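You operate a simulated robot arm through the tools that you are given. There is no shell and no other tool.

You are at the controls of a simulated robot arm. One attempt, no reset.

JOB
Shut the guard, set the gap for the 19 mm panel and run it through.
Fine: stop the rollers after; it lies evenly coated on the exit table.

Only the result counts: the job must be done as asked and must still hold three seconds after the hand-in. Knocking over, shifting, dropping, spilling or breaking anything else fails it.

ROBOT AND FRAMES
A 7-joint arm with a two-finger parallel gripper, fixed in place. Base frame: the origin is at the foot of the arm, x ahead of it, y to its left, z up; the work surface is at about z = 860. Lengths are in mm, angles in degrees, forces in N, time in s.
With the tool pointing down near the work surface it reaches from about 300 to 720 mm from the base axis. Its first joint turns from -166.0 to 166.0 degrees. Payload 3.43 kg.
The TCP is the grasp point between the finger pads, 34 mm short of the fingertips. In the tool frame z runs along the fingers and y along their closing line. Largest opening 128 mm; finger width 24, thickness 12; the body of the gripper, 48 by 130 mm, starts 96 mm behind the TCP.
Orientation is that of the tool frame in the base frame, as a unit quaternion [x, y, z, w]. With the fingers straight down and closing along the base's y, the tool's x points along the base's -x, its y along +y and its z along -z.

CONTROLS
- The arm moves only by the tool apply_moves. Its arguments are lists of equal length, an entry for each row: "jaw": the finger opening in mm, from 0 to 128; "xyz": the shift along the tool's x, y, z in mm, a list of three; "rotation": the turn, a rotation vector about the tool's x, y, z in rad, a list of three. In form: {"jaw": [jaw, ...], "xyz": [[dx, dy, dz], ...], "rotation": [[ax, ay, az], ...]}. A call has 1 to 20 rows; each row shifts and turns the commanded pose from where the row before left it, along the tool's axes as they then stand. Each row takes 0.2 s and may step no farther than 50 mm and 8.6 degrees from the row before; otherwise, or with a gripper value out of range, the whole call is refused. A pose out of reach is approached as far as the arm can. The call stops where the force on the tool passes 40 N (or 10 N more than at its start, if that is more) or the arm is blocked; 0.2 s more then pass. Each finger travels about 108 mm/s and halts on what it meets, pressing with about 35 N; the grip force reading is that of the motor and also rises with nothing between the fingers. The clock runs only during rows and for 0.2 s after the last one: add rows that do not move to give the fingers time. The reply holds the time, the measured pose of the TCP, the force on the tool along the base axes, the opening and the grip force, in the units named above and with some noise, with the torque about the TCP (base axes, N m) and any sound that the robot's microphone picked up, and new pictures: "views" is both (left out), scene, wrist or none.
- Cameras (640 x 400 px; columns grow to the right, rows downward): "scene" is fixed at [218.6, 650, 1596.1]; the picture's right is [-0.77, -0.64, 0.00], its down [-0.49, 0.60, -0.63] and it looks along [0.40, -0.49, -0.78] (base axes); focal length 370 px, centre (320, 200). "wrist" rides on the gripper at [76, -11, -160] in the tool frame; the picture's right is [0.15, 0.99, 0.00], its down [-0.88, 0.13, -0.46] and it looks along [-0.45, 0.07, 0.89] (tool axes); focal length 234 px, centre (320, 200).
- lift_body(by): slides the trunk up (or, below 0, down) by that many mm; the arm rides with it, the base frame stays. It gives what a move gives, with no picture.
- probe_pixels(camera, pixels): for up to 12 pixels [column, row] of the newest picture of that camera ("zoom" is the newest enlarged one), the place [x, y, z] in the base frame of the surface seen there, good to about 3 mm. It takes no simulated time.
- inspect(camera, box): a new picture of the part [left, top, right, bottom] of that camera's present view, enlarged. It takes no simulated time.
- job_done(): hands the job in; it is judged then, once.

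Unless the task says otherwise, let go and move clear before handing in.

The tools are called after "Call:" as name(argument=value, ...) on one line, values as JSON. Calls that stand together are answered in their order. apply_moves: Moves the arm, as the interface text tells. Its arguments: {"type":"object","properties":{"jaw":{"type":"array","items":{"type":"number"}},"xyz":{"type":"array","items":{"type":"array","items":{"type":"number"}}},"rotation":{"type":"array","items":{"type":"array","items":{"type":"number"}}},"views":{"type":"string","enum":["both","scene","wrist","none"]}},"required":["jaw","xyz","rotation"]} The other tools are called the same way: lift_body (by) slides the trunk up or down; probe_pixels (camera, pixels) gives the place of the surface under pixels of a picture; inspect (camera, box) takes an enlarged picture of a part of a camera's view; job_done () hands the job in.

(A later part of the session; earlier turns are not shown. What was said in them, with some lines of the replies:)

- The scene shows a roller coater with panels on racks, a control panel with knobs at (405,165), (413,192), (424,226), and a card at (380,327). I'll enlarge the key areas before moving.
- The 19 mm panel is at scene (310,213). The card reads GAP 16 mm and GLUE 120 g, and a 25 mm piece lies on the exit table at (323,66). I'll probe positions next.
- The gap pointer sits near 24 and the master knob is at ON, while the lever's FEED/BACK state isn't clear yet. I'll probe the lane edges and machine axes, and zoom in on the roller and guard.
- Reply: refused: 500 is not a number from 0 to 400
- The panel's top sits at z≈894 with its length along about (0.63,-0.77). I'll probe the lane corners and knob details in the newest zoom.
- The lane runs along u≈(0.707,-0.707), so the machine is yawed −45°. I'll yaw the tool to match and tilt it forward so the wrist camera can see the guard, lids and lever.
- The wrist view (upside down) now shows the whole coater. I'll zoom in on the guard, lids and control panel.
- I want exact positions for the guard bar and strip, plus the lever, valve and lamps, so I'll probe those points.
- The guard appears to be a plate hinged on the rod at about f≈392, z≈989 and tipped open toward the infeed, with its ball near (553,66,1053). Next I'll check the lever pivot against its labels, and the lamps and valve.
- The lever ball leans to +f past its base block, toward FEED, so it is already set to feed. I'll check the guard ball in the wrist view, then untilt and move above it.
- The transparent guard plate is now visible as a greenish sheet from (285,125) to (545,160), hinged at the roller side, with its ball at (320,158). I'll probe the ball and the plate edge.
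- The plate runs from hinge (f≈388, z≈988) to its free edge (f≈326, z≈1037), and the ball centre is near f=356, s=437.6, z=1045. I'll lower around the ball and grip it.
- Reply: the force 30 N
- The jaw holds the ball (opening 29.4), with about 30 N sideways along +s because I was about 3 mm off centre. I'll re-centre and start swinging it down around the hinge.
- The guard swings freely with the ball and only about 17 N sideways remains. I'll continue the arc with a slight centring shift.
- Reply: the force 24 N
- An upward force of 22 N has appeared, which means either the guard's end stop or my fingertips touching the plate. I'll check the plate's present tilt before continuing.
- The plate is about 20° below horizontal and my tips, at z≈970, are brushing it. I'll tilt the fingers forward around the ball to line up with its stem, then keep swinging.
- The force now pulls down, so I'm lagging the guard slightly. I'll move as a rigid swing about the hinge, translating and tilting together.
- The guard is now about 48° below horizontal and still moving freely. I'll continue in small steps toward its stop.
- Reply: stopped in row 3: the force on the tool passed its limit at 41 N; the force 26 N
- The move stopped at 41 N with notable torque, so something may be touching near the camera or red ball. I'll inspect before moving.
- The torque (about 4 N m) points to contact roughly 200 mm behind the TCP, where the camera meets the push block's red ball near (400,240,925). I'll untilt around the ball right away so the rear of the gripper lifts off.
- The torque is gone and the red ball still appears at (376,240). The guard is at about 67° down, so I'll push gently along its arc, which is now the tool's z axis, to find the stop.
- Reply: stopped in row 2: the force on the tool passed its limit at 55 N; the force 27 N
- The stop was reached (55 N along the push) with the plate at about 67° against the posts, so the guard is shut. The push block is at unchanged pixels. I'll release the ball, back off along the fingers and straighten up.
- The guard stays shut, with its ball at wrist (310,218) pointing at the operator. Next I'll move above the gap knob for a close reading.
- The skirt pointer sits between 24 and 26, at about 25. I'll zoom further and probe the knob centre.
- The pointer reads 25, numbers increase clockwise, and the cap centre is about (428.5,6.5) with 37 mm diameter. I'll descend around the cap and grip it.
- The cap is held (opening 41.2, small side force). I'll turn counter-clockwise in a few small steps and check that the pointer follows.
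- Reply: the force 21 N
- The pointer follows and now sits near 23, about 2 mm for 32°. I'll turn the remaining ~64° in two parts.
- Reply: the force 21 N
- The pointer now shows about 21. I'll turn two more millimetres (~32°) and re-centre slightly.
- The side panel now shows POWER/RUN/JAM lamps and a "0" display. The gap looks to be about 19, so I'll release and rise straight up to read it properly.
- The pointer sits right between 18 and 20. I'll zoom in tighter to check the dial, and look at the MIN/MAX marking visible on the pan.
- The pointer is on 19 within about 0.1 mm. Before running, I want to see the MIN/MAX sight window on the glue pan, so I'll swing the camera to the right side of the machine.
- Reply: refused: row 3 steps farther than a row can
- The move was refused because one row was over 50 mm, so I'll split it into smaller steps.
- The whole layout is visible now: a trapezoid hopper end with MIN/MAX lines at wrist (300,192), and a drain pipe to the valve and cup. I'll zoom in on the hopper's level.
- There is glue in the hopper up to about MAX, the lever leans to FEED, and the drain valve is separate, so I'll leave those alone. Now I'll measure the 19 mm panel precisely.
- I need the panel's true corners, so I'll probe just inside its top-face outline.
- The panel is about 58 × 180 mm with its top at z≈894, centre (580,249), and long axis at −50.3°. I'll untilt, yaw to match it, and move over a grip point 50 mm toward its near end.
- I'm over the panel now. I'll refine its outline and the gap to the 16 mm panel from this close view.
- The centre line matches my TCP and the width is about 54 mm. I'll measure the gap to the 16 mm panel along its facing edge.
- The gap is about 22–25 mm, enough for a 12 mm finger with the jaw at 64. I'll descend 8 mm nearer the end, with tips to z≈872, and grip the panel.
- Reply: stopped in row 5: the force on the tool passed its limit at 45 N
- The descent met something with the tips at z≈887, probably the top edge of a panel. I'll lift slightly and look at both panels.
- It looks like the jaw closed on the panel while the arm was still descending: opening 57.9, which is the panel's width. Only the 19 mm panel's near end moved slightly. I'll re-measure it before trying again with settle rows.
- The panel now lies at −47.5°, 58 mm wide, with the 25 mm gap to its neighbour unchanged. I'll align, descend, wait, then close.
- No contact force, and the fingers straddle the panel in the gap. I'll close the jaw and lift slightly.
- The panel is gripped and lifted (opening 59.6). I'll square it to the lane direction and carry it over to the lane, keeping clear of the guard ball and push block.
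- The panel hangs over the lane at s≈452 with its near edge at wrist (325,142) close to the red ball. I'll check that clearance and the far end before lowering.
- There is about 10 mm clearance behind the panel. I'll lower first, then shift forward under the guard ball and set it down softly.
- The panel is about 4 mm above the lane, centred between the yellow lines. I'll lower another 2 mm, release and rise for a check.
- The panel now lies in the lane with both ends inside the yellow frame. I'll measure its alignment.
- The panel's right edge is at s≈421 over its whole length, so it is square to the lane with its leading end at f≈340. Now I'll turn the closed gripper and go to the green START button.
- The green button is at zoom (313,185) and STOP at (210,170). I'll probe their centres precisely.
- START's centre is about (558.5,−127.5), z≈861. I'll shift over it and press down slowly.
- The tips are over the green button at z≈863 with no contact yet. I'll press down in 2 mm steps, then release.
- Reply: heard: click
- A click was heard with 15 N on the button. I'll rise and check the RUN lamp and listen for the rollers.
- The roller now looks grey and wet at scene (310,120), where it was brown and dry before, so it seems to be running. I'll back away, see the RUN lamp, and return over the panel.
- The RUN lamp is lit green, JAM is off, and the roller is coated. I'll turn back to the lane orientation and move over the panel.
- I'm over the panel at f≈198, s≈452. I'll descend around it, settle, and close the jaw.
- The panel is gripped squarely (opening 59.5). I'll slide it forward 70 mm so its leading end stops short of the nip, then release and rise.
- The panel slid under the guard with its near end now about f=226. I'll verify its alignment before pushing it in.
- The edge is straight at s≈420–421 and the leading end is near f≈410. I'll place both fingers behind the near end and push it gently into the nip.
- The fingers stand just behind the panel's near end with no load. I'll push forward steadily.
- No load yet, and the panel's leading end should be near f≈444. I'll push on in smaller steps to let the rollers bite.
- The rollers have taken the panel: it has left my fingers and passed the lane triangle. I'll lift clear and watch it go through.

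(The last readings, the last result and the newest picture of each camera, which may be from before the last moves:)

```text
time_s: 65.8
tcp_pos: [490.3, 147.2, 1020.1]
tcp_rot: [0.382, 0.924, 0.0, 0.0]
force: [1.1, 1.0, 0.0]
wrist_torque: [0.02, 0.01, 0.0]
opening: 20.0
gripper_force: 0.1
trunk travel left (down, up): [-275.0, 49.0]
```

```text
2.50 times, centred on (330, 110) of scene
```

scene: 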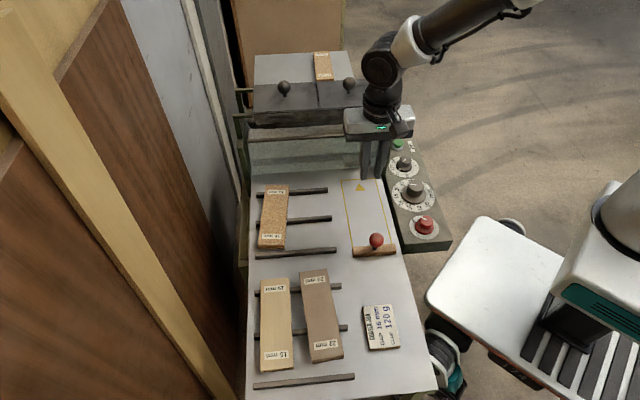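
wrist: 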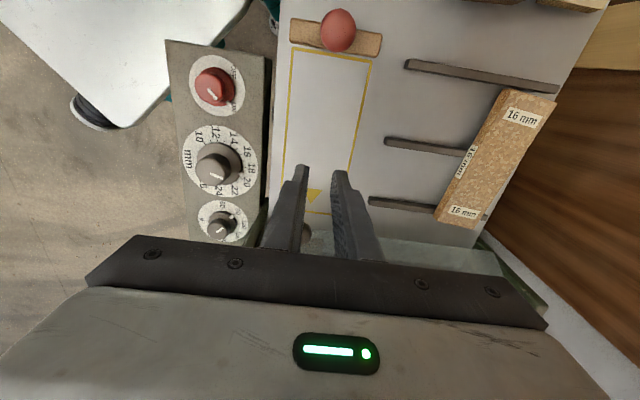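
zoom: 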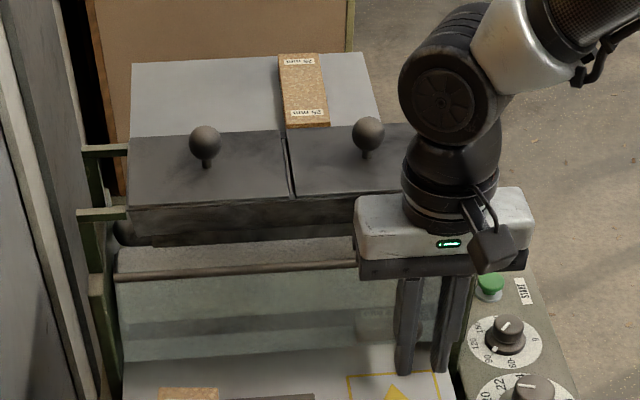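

The panel has vanished under the guard. I'll close the jaw, rotate, and travel to the STOP side, where I can also see the exit table.

Call:
apply_moves(jaw=[0, 0, 0, 0, 0, 0, 0, 0, 0, 0, 0, 0, 0, 0, 0], xyz=[[0, 0, -10], [0, 0, 0], [0, 0, 0], [0, 0, 0], [0, 0, 0], [0, 0, 0], [0, 0, 0], [0, 0, 0], [0, 0, 0], [0, 0, 0], [0, 0, 0], [36, 0, 0], [36, 0, 0], [36, 0, 0], [37, 0, 0]], rotation=[[0, 0, -0.1428], [0, 0, -0.1428], [0, 0, -0.1428], [0, 0, -0.1428], [0, 0, -0.1428], [0, 0, -0.1428], [0, 0, -0.1428], [0, 0, -0.1428], [0, 0, -0.1428], [0, 0, -0.1428], [0, 0, -0.1428], [0, 0, 0], [0, 0, 0], [0, 0, 0], [0, 0, 0]])

Call:
inspect(camera="wrist", box=[0, 100, 260, 260])

Call:
inspect(camera="scene", box=[240, 40, 400, 190])

```text
time_s: 69.0
tcp_pos: [387.8, 44.3, 1028.4]
tcp_rot: [-0.384, 0.923, -0.001, 0.0]
force: [-0.2, -0.1, 0.0]
wrist_torque: [-0.01, 0.02, 0.0]
opening: 0.1
gripper_force: 32.8
trunk travel left (down, up): [-275.0, 49.0]
```

scene: 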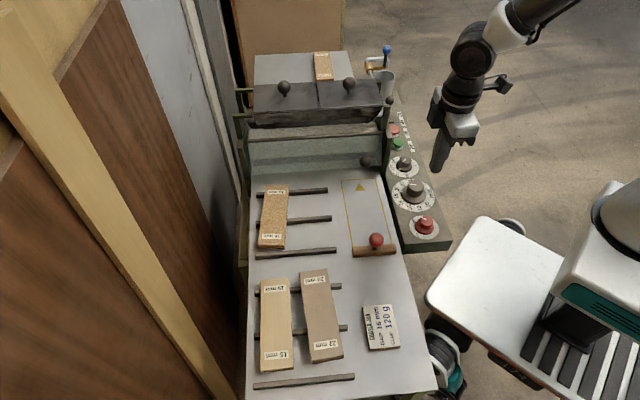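
wrist: 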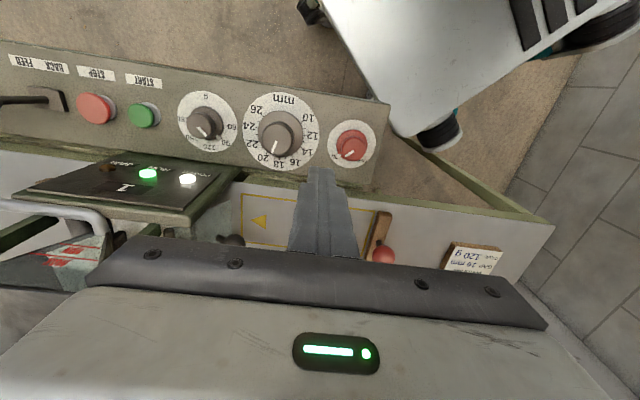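

```text
2.46 times, centred on (130, 180) of wrist
```

zoom: 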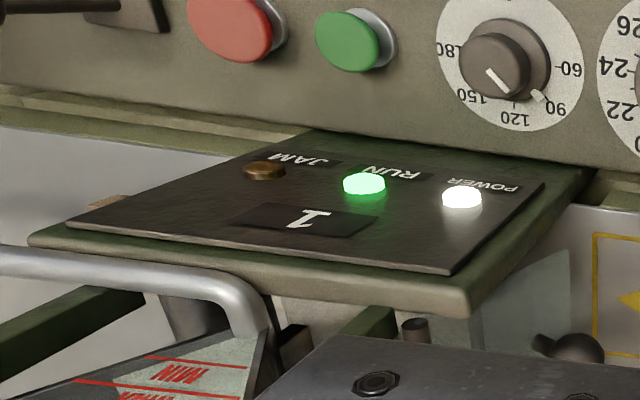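

```text
2.67 times, centred on (320, 115) of scene
```

zoom: 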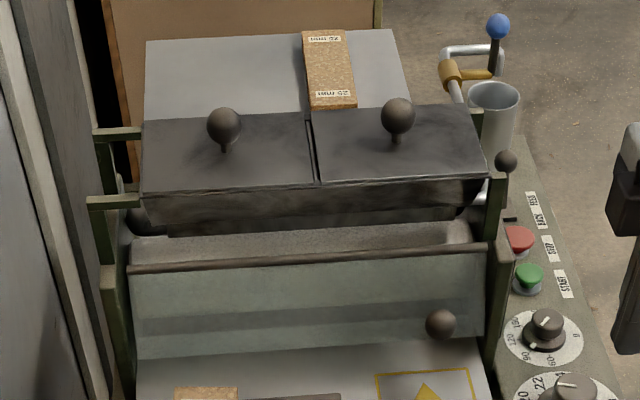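

The counter reads 1 and JAM is off, so the panel has passed. I'll move above STOP and look at the exit table.

Call:
apply_moves(jaw=[0, 0, 0, 0, 0, 0, 0], xyz=[[0, -43, 0], [0, -43, 0], [0, -43, 0], [0, -43, 0], [0, -43, 0], [0, -43, 0], [0, -43, 15]], rotation=[[0, 0, 0], [0, 0, 0], [0, 0, 0], [0, 0, 0], [0, 0, 0], [0, 0, 0], [0, 0, 0]])

Call:
inspect(camera="wrist", box=[0, 80, 400, 280])

Call:
inspect(camera="wrist", box=[260, 70, 420, 180])

Call:
probe_pixels(camera="zoom", pixels=[[320, 200]])

```text
time_s: 70.5
tcp_pos: [600.1, -168.3, 1013.9]
tcp_rot: [-0.384, 0.924, 0.0, 0.0]
force: [-0.8, -0.4, -0.4]
wrist_torque: [0.0, -0.02, 0.05]
opening: 0.0
gripper_force: 32.5
trunk travel left (down, up): [-275.0, 49.0]
```

scene: 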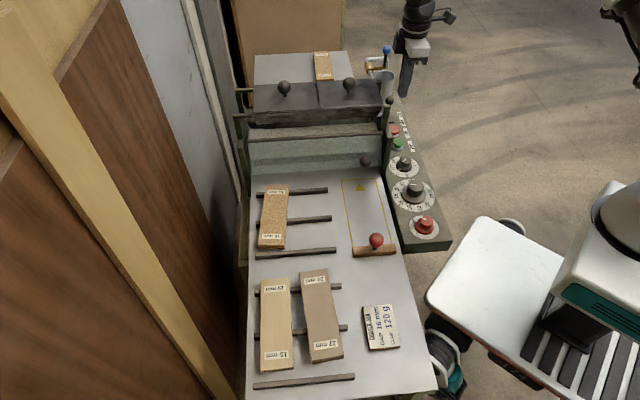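
wrist: 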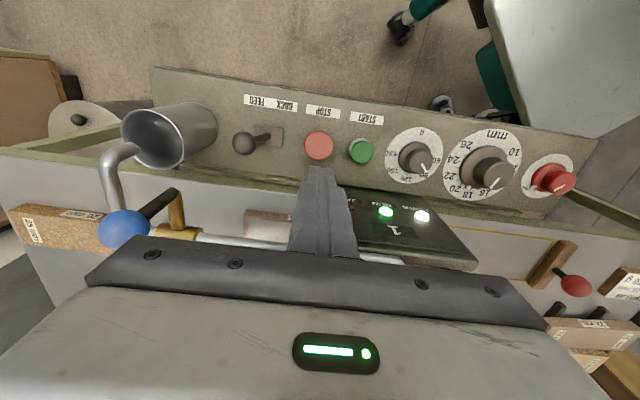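

```text
1.60 times, centred on (200, 180) of wrist
```

zoom: 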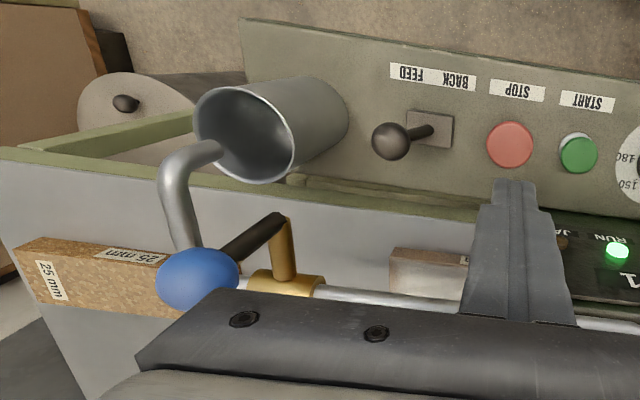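

```text
3.64 times, centred on (340, 125) of wrist
```

zoom: 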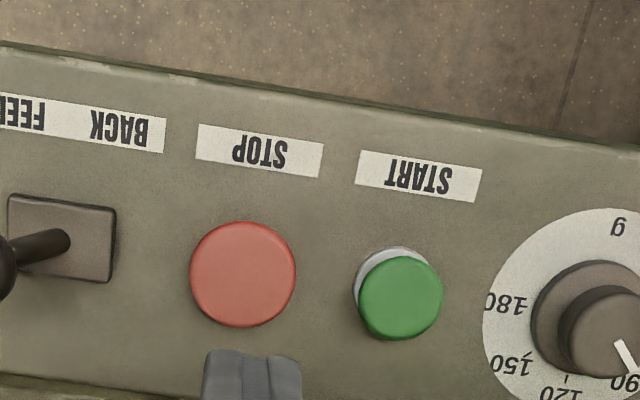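

```text
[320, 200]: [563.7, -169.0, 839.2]
```

The coated panel is visible on the exit table at wrist (265,222). I'll probe how far it has cleared the nip.

Call:
probe_pixels(camera="wrist", pixels=[[246, 213], [246, 225], [260, 215], [280, 216], [260, 228], [285, 225], [240, 218], [247, 232], [292, 218], [318, 145]])

Call:
inspect(camera="wrist", box=[225, 195, 315, 245])

```text
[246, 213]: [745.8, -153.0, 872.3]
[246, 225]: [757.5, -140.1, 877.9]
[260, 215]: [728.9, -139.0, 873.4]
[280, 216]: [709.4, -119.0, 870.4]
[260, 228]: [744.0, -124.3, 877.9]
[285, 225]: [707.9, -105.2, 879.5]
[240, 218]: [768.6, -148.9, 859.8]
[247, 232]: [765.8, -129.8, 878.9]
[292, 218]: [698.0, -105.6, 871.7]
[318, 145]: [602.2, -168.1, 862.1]
```

```text
7.11 times, centred on (270, 220) of wrist
```

zoom: 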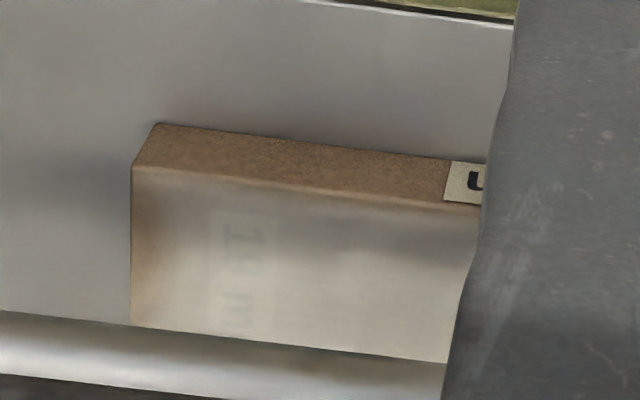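

The panel's leading end is at f≈636 and its right edge at s≈419, its top evenly whitened with glue, and its trailing end past the nip. Now I'll press STOP.

Call:
apply_moves(jaw=[0, 0, 0, 0, 0, 0, 0, 0, 0, 0], xyz=[[0, 0, 35], [0, 0, 40], [0, 0, 25], [0, 0, 10], [0, 0, 4], [0, 0, 3], [0, 0, 3], [0, 0, 3], [0, 0, 2], [0, 0, 0]], rotation=[[0, 0, 0], [0, 0, 0], [0, 0, 0], [0, 0, 0], [0, 0, 0], [0, 0, 0], [0, 0, 0], [0, 0, 0], [0, 0, 0], [0, 0, 0]])

```text
time_s: 72.8
tcp_pos: [600.3, -168.2, 889.2]
tcp_rot: [-0.384, 0.924, -0.001, -0.001]
force: [-1.0, -1.9, 2.9]
wrist_torque: [-0.07, -0.01, -0.03]
opening: 0.0
gripper_force: 32.5
trunk travel left (down, up): [-275.0, 49.0]
heard: click
```

scene: 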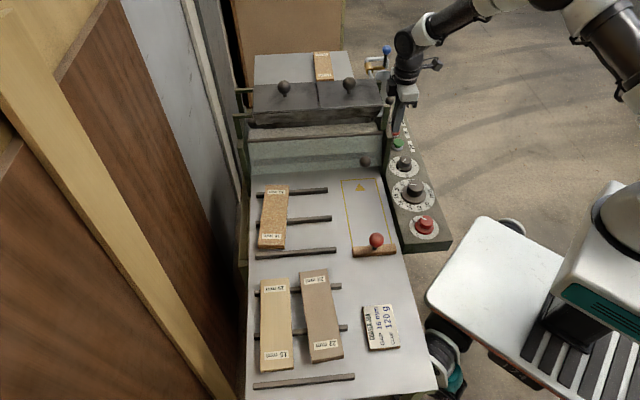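
wrist: 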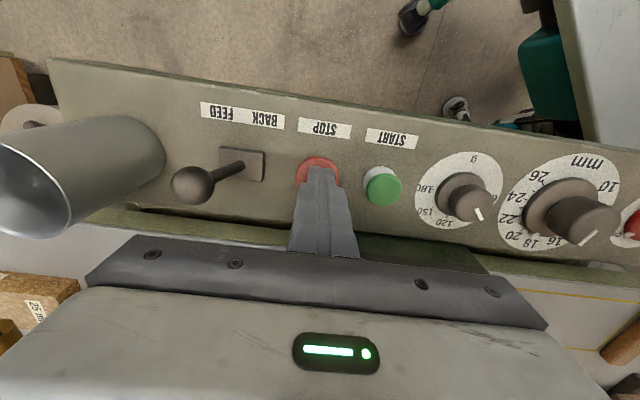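

A click was heard on STOP. I'll rise and check that the RUN lamp is off and where the panel lies.

Call:
apply_moves(jaw=[0, 0, 0, 0, 0], xyz=[[0, 0, -10], [0, 0, -40], [0, 0, -40], [0, 0, -40], [10, 20, -20]], rotation=[[0, 0, 0], [0, 0, 0], [0, 0, 0], [0, 0, 0], [0, 0, 0]])

Call:
inspect(camera="wrist", box=[180, 160, 460, 270])

Call:
inspect(camera="scene", box=[240, 40, 400, 190])

```text
time_s: 74.0
tcp_pos: [579.0, -160.6, 1038.9]
tcp_rot: [-0.383, 0.924, 0.0, 0.0]
force: [0.3, 0.0, -0.4]
wrist_torque: [0.01, 0.03, -0.01]
opening: 0.0
gripper_force: 32.9
trunk travel left (down, up): [-275.0, 49.0]
```

scene: 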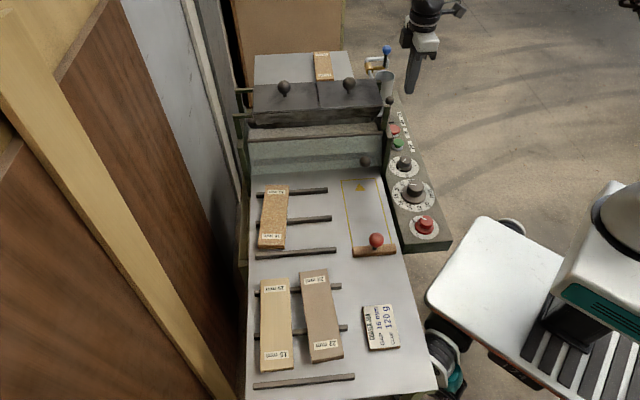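
wrist: 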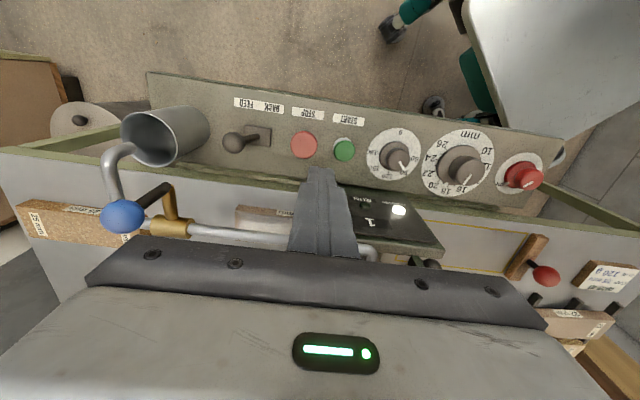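

```text
2.29 times, centred on (320, 215) of wrist
```

zoom: 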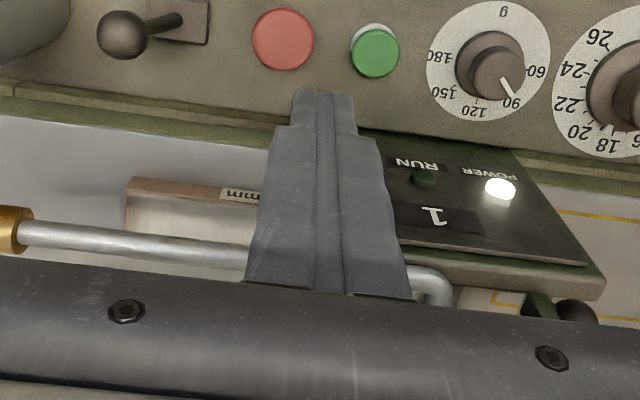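

```text
2.67 times, centred on (320, 115) of scene
```

zoom: 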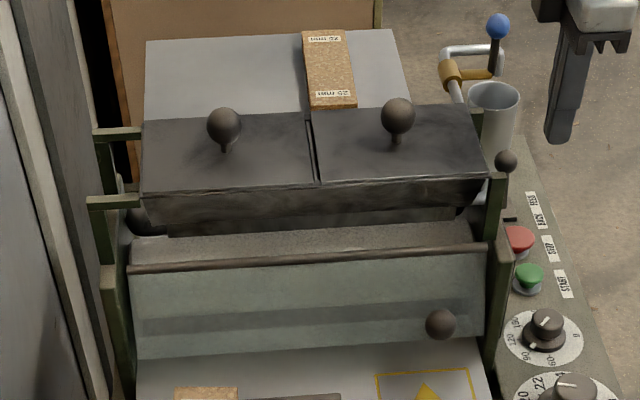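

RUN is off, POWER is on and JAM is off. I'll back sideways and tilt the camera to confirm the panel lies fully clear of the rollers and is coated along its whole length.

Call:
apply_moves(jaw=[0, 0, 0, 30, 60, 90, 90, 90], xyz=[[35, 0, 0], [40, 0, 0], [40, 0, 0], [0, 0, 0], [0, 0, 0], [0, 0, 0], [0, 0, 0], [0, 0, 0]], rotation=[[0, 0, 0], [0, 0, 0], [0, 0, 0], [0, -0.14, 0], [0, -0.14, 0], [0, -0.14, 0], [0, -0.14, 0], [0, -0.14, 0]])

Call:
inspect(camera="wrist", box=[160, 80, 440, 260])

```text
time_s: 75.8
tcp_pos: [498.4, -242.2, 1039.8]
tcp_rot: [-0.361, 0.867, 0.132, 0.318]
force: [0.0, 0.1, -0.6]
wrist_torque: [-0.02, 0.0, 0.01]
opening: 89.9
gripper_force: 0.0
trunk travel left (down, up): [-275.0, 49.0]
```

scene: 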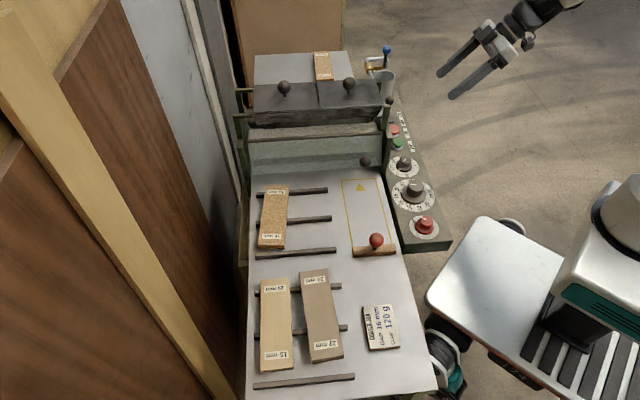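
wrist: 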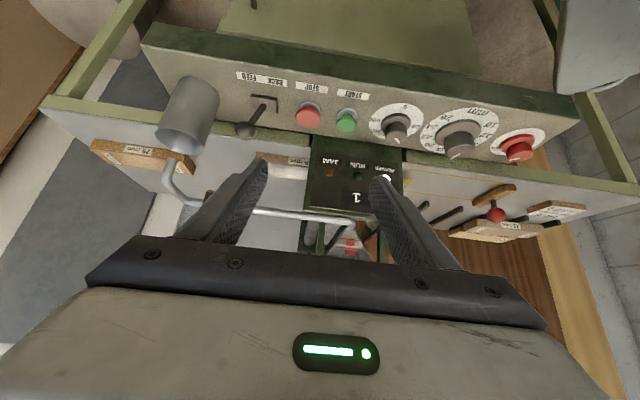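

```text
2.22 times, centred on (300, 170) of wrist
```

zoom: 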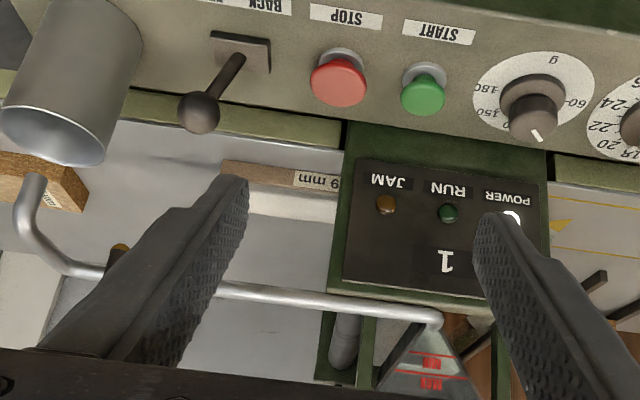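

The display box hides the panel's trailing end from here. I'll re-probe the leading end and edges to see whether it moved since the last measurement.

Call:
probe_pixels(camera="zoom", pixels=[[224, 165], [224, 172], [255, 172], [285, 180], [240, 195], [270, 205], [320, 195], [325, 205], [310, 210], [335, 180], [300, 200], [262, 190]])

Call:
inspect(camera="wrist", box=[250, 140, 330, 200])

```text
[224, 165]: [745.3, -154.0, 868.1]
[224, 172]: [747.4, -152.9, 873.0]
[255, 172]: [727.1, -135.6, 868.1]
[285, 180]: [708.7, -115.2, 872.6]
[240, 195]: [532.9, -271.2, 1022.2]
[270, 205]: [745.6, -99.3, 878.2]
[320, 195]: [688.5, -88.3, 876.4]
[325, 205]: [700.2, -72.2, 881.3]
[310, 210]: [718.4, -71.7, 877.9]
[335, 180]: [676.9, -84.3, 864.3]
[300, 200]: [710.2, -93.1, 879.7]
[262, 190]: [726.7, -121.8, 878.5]
```

```text
6.67 times, centred on (290, 170) of wrist
```

zoom: 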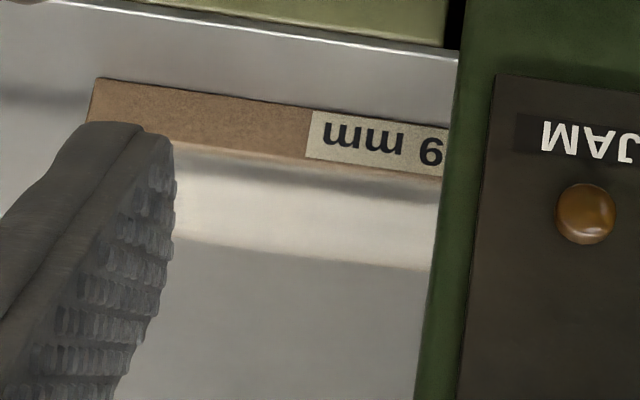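

The panel hasn't moved (leading end f≈636.6), which puts its trailing end right about the nip line. I'd like to see that from the exit side, so I'll raise and turn the camera around.

Call:
apply_moves(jaw=[60, 30, 10, 0, 0, 0, 0, 0], xyz=[[0, 0, -20], [0, 0, -20], [0, 0, -20], [0, 0, -20], [0, 0, -20], [0, 0, -20], [-40, -23, 0], [-39, -23, 0]], rotation=[[0, 0.14, 0], [0, 0.14, 0], [0, 0.14, 0], [0, 0.14, 0], [0, 0.14, 0], [0, 0, 0], [0, 0, 0], [0, 0, 0]], views="none")

Call:
apply_moves(jaw=[0, 0, 0, 0, 0, 0], xyz=[[0, 0, 0], [0, 0, 0], [0, 0, 0], [0, 0, 0], [0, 0, 0], [0, 0, 0]], rotation=[[0, 0, -0.14], [0, 0, -0.14], [0, 0, -0.14], [0, 0, -0.14], [0, 0, -0.14], [0, 0, -0.14]])

```text
time_s: 77.5
tcp_pos: [559.3, -247.3, 1148.3]
tcp_rot: [-0.383, 0.924, 0.0, -0.002]
force: [1.2, -0.1, -0.2]
wrist_torque: [0.0, 0.03, 0.03]
opening: 0.0
gripper_force: 33.1
trunk travel left (down, up): [-275.0, 49.0]
```

```text
time_s: 79.0
tcp_pos: [559.0, -246.9, 1149.1]
tcp_rot: [0.728, -0.686, 0.0, 0.0]
force: [-0.8, -0.3, 0.1]
wrist_torque: [0.01, 0.01, 0.05]
opening: 0.1
gripper_force: 32.9
trunk travel left (down, up): [-275.0, 49.0]
```

scene: 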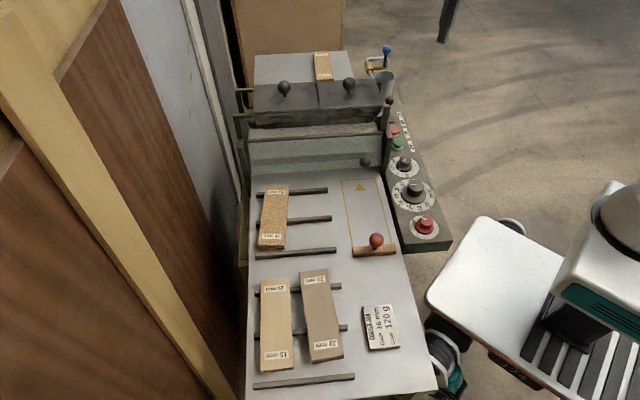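
wrist: 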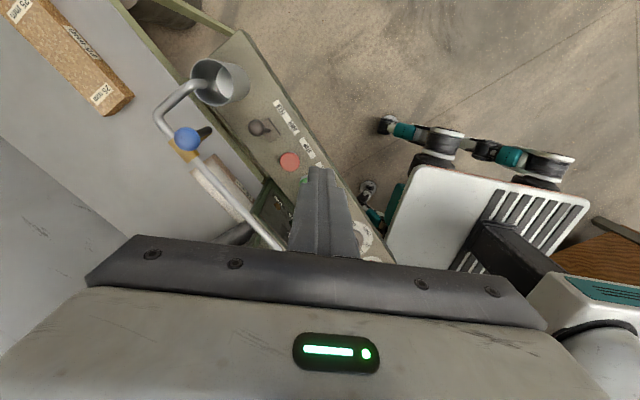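

The panel is visible at wrist (222,190) beneath the drain pipe. I'll zoom in, then tilt for a flatter look under the hopper.

Call:
apply_moves(jaw=[0, 0, 0, 0, 0], xyz=[[0, 0, 0], [0, 0, 0], [0, 0, 0], [0, 0, 0], [0, 0, 0]], rotation=[[0, -0.14, 0], [0, -0.14, 0], [0, -0.14, 0], [0, -0.14, 0], [0, 0, -0.14]])

Call:
inspect(camera="wrist", box=[120, 60, 380, 240])

```text
time_s: 80.2
tcp_pos: [559.0, -246.3, 1150.2]
tcp_rot: [0.743, -0.61, -0.186, -0.204]
force: [0.0, 0.6, 0.3]
wrist_torque: [0.02, 0.0, 0.0]
opening: 0.0
gripper_force: 33.0
trunk travel left (down, up): [-275.0, 49.0]
```

scene: 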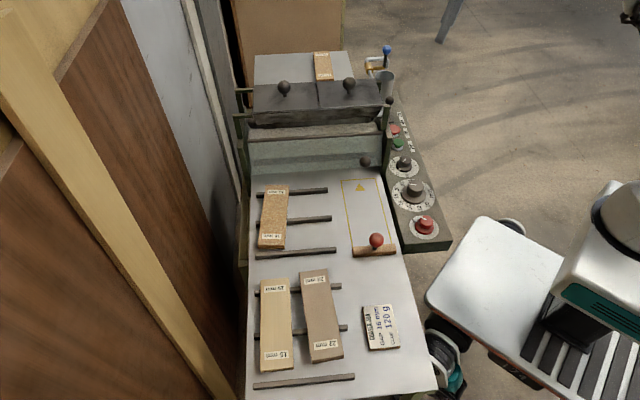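
wrist: 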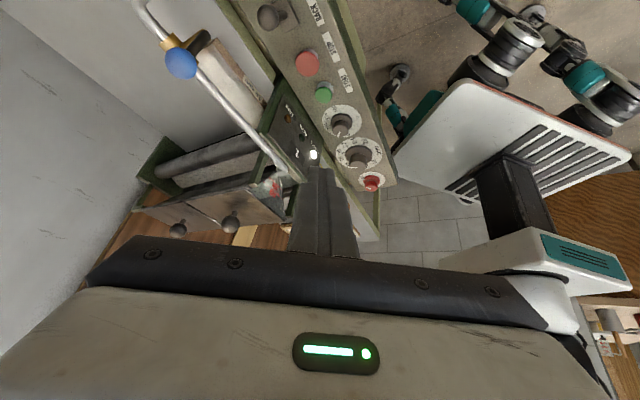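

```text
2.22 times, centred on (250, 150) of wrist
```

zoom: 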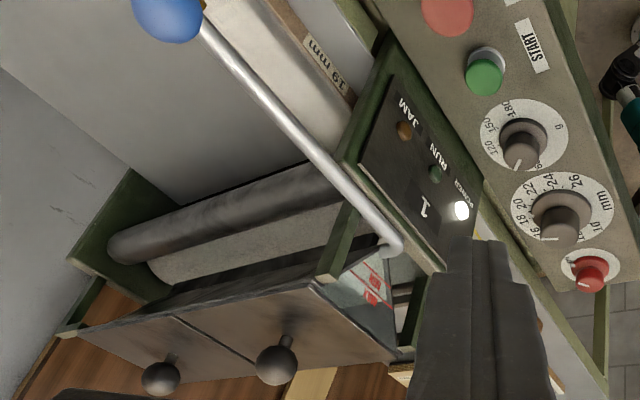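

This exit-side view shows the rollers and the whitish panel emerging near the pipe. I'll zoom in on where its trailing end meets the roller.

Call:
inspect(camera="wrist", box=[200, 30, 300, 170])

Call:
inspect(camera="wrist", box=[220, 90, 290, 150])

Call:
probe_pixels(camera="zoom", pixels=[[100, 60], [200, 100], [250, 200], [300, 250], [200, 200], [150, 250], [100, 200], [300, 150], [330, 200], [220, 300], [120, 320], [60, 120]])

```text
2.86 times, centred on (250, 100) of wrist
```

zoom: 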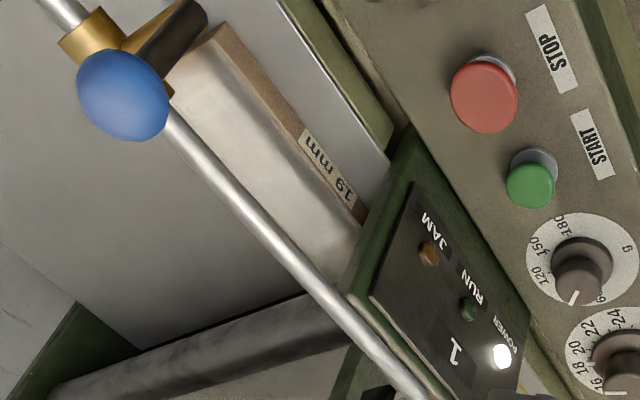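

```text
6.67 times, centred on (255, 120) of wrist
```

zoom: 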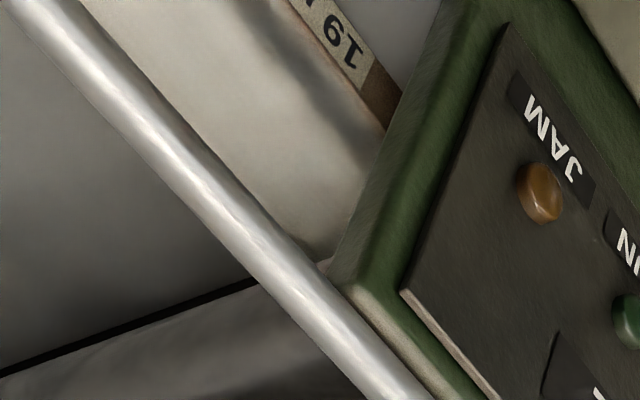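

```text
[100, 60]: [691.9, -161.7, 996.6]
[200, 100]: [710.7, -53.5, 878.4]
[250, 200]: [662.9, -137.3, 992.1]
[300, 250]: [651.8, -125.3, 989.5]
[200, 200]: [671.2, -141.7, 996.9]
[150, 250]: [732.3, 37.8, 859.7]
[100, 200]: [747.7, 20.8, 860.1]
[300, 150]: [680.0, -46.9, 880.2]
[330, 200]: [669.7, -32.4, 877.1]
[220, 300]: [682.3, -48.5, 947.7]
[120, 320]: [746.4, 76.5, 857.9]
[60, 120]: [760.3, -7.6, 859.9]
```

The panel's corner seems to end near zoom (315,248). I'll probe around it.

Call:
probe_pixels(camera="zoom", pixels=[[315, 235], [320, 245], [325, 252], [328, 262], [335, 235], [345, 215], [300, 230], [290, 215], [355, 195], [270, 285], [322, 268]])

Call:
inspect(camera="wrist", box=[250, 115, 280, 140])

```text
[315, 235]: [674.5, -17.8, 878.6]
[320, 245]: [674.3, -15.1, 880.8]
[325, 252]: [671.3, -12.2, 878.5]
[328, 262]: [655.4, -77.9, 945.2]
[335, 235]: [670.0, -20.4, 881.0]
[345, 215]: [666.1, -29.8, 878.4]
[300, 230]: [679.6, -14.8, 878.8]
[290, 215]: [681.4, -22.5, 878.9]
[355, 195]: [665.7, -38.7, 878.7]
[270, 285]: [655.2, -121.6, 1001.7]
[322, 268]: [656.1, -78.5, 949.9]
```

```text
16.00 times, centred on (265, 128) of wrist
```

zoom: 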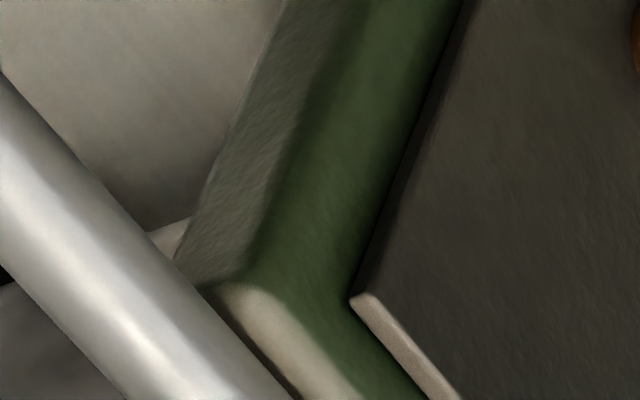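

The panel lies on the exit table with its visible top uniformly coated, though the frame hides its last ~30 mm. It has not moved for several seconds, the counter reads 1, and RUN and JAM are off. The guard is shut, the gap reads 19, and the gripper is empty and clear of the machine, so I'm handing the job in.

Call:
job_done()

```text
The job is handed in.
```

The 19 mm panel has been run through the coater and lies on the exit table, and the rollers are stopped. I handed the job in.

- **Guard:** it is shut against its stop and stayed there.
- **Gap:** I set it from 25 to 19 mm, to within about 0.1 mm by the dial. The job card on the table says 16 mm, but I used 19 for the panel you named.
- **Run:** the panel fed in straight. The counter went to 1, and JAM stayed off. After I pressed STOP, the RUN lamp went out.
- **Coating:** the top looks evenly coated wherever I could see it. The frame hid the last 30 mm or so, so I couldn't check that part. By measurement, the panel's trailing end sits right at the point where the rollers let go.
- **Glue setting:** I left the glue dial where it was, at about 100 g. The card says 120 g, but you didn't ask for that to change.
- **Contacts:** while I was shutting the guard, the back of the gripper probably touched the push block's red ball. My first try at gripping the 19 mm panel turned it about 2° on its rack. In the later pictures the push block, the 16 mm panel and the 25 mm panel had not moved.
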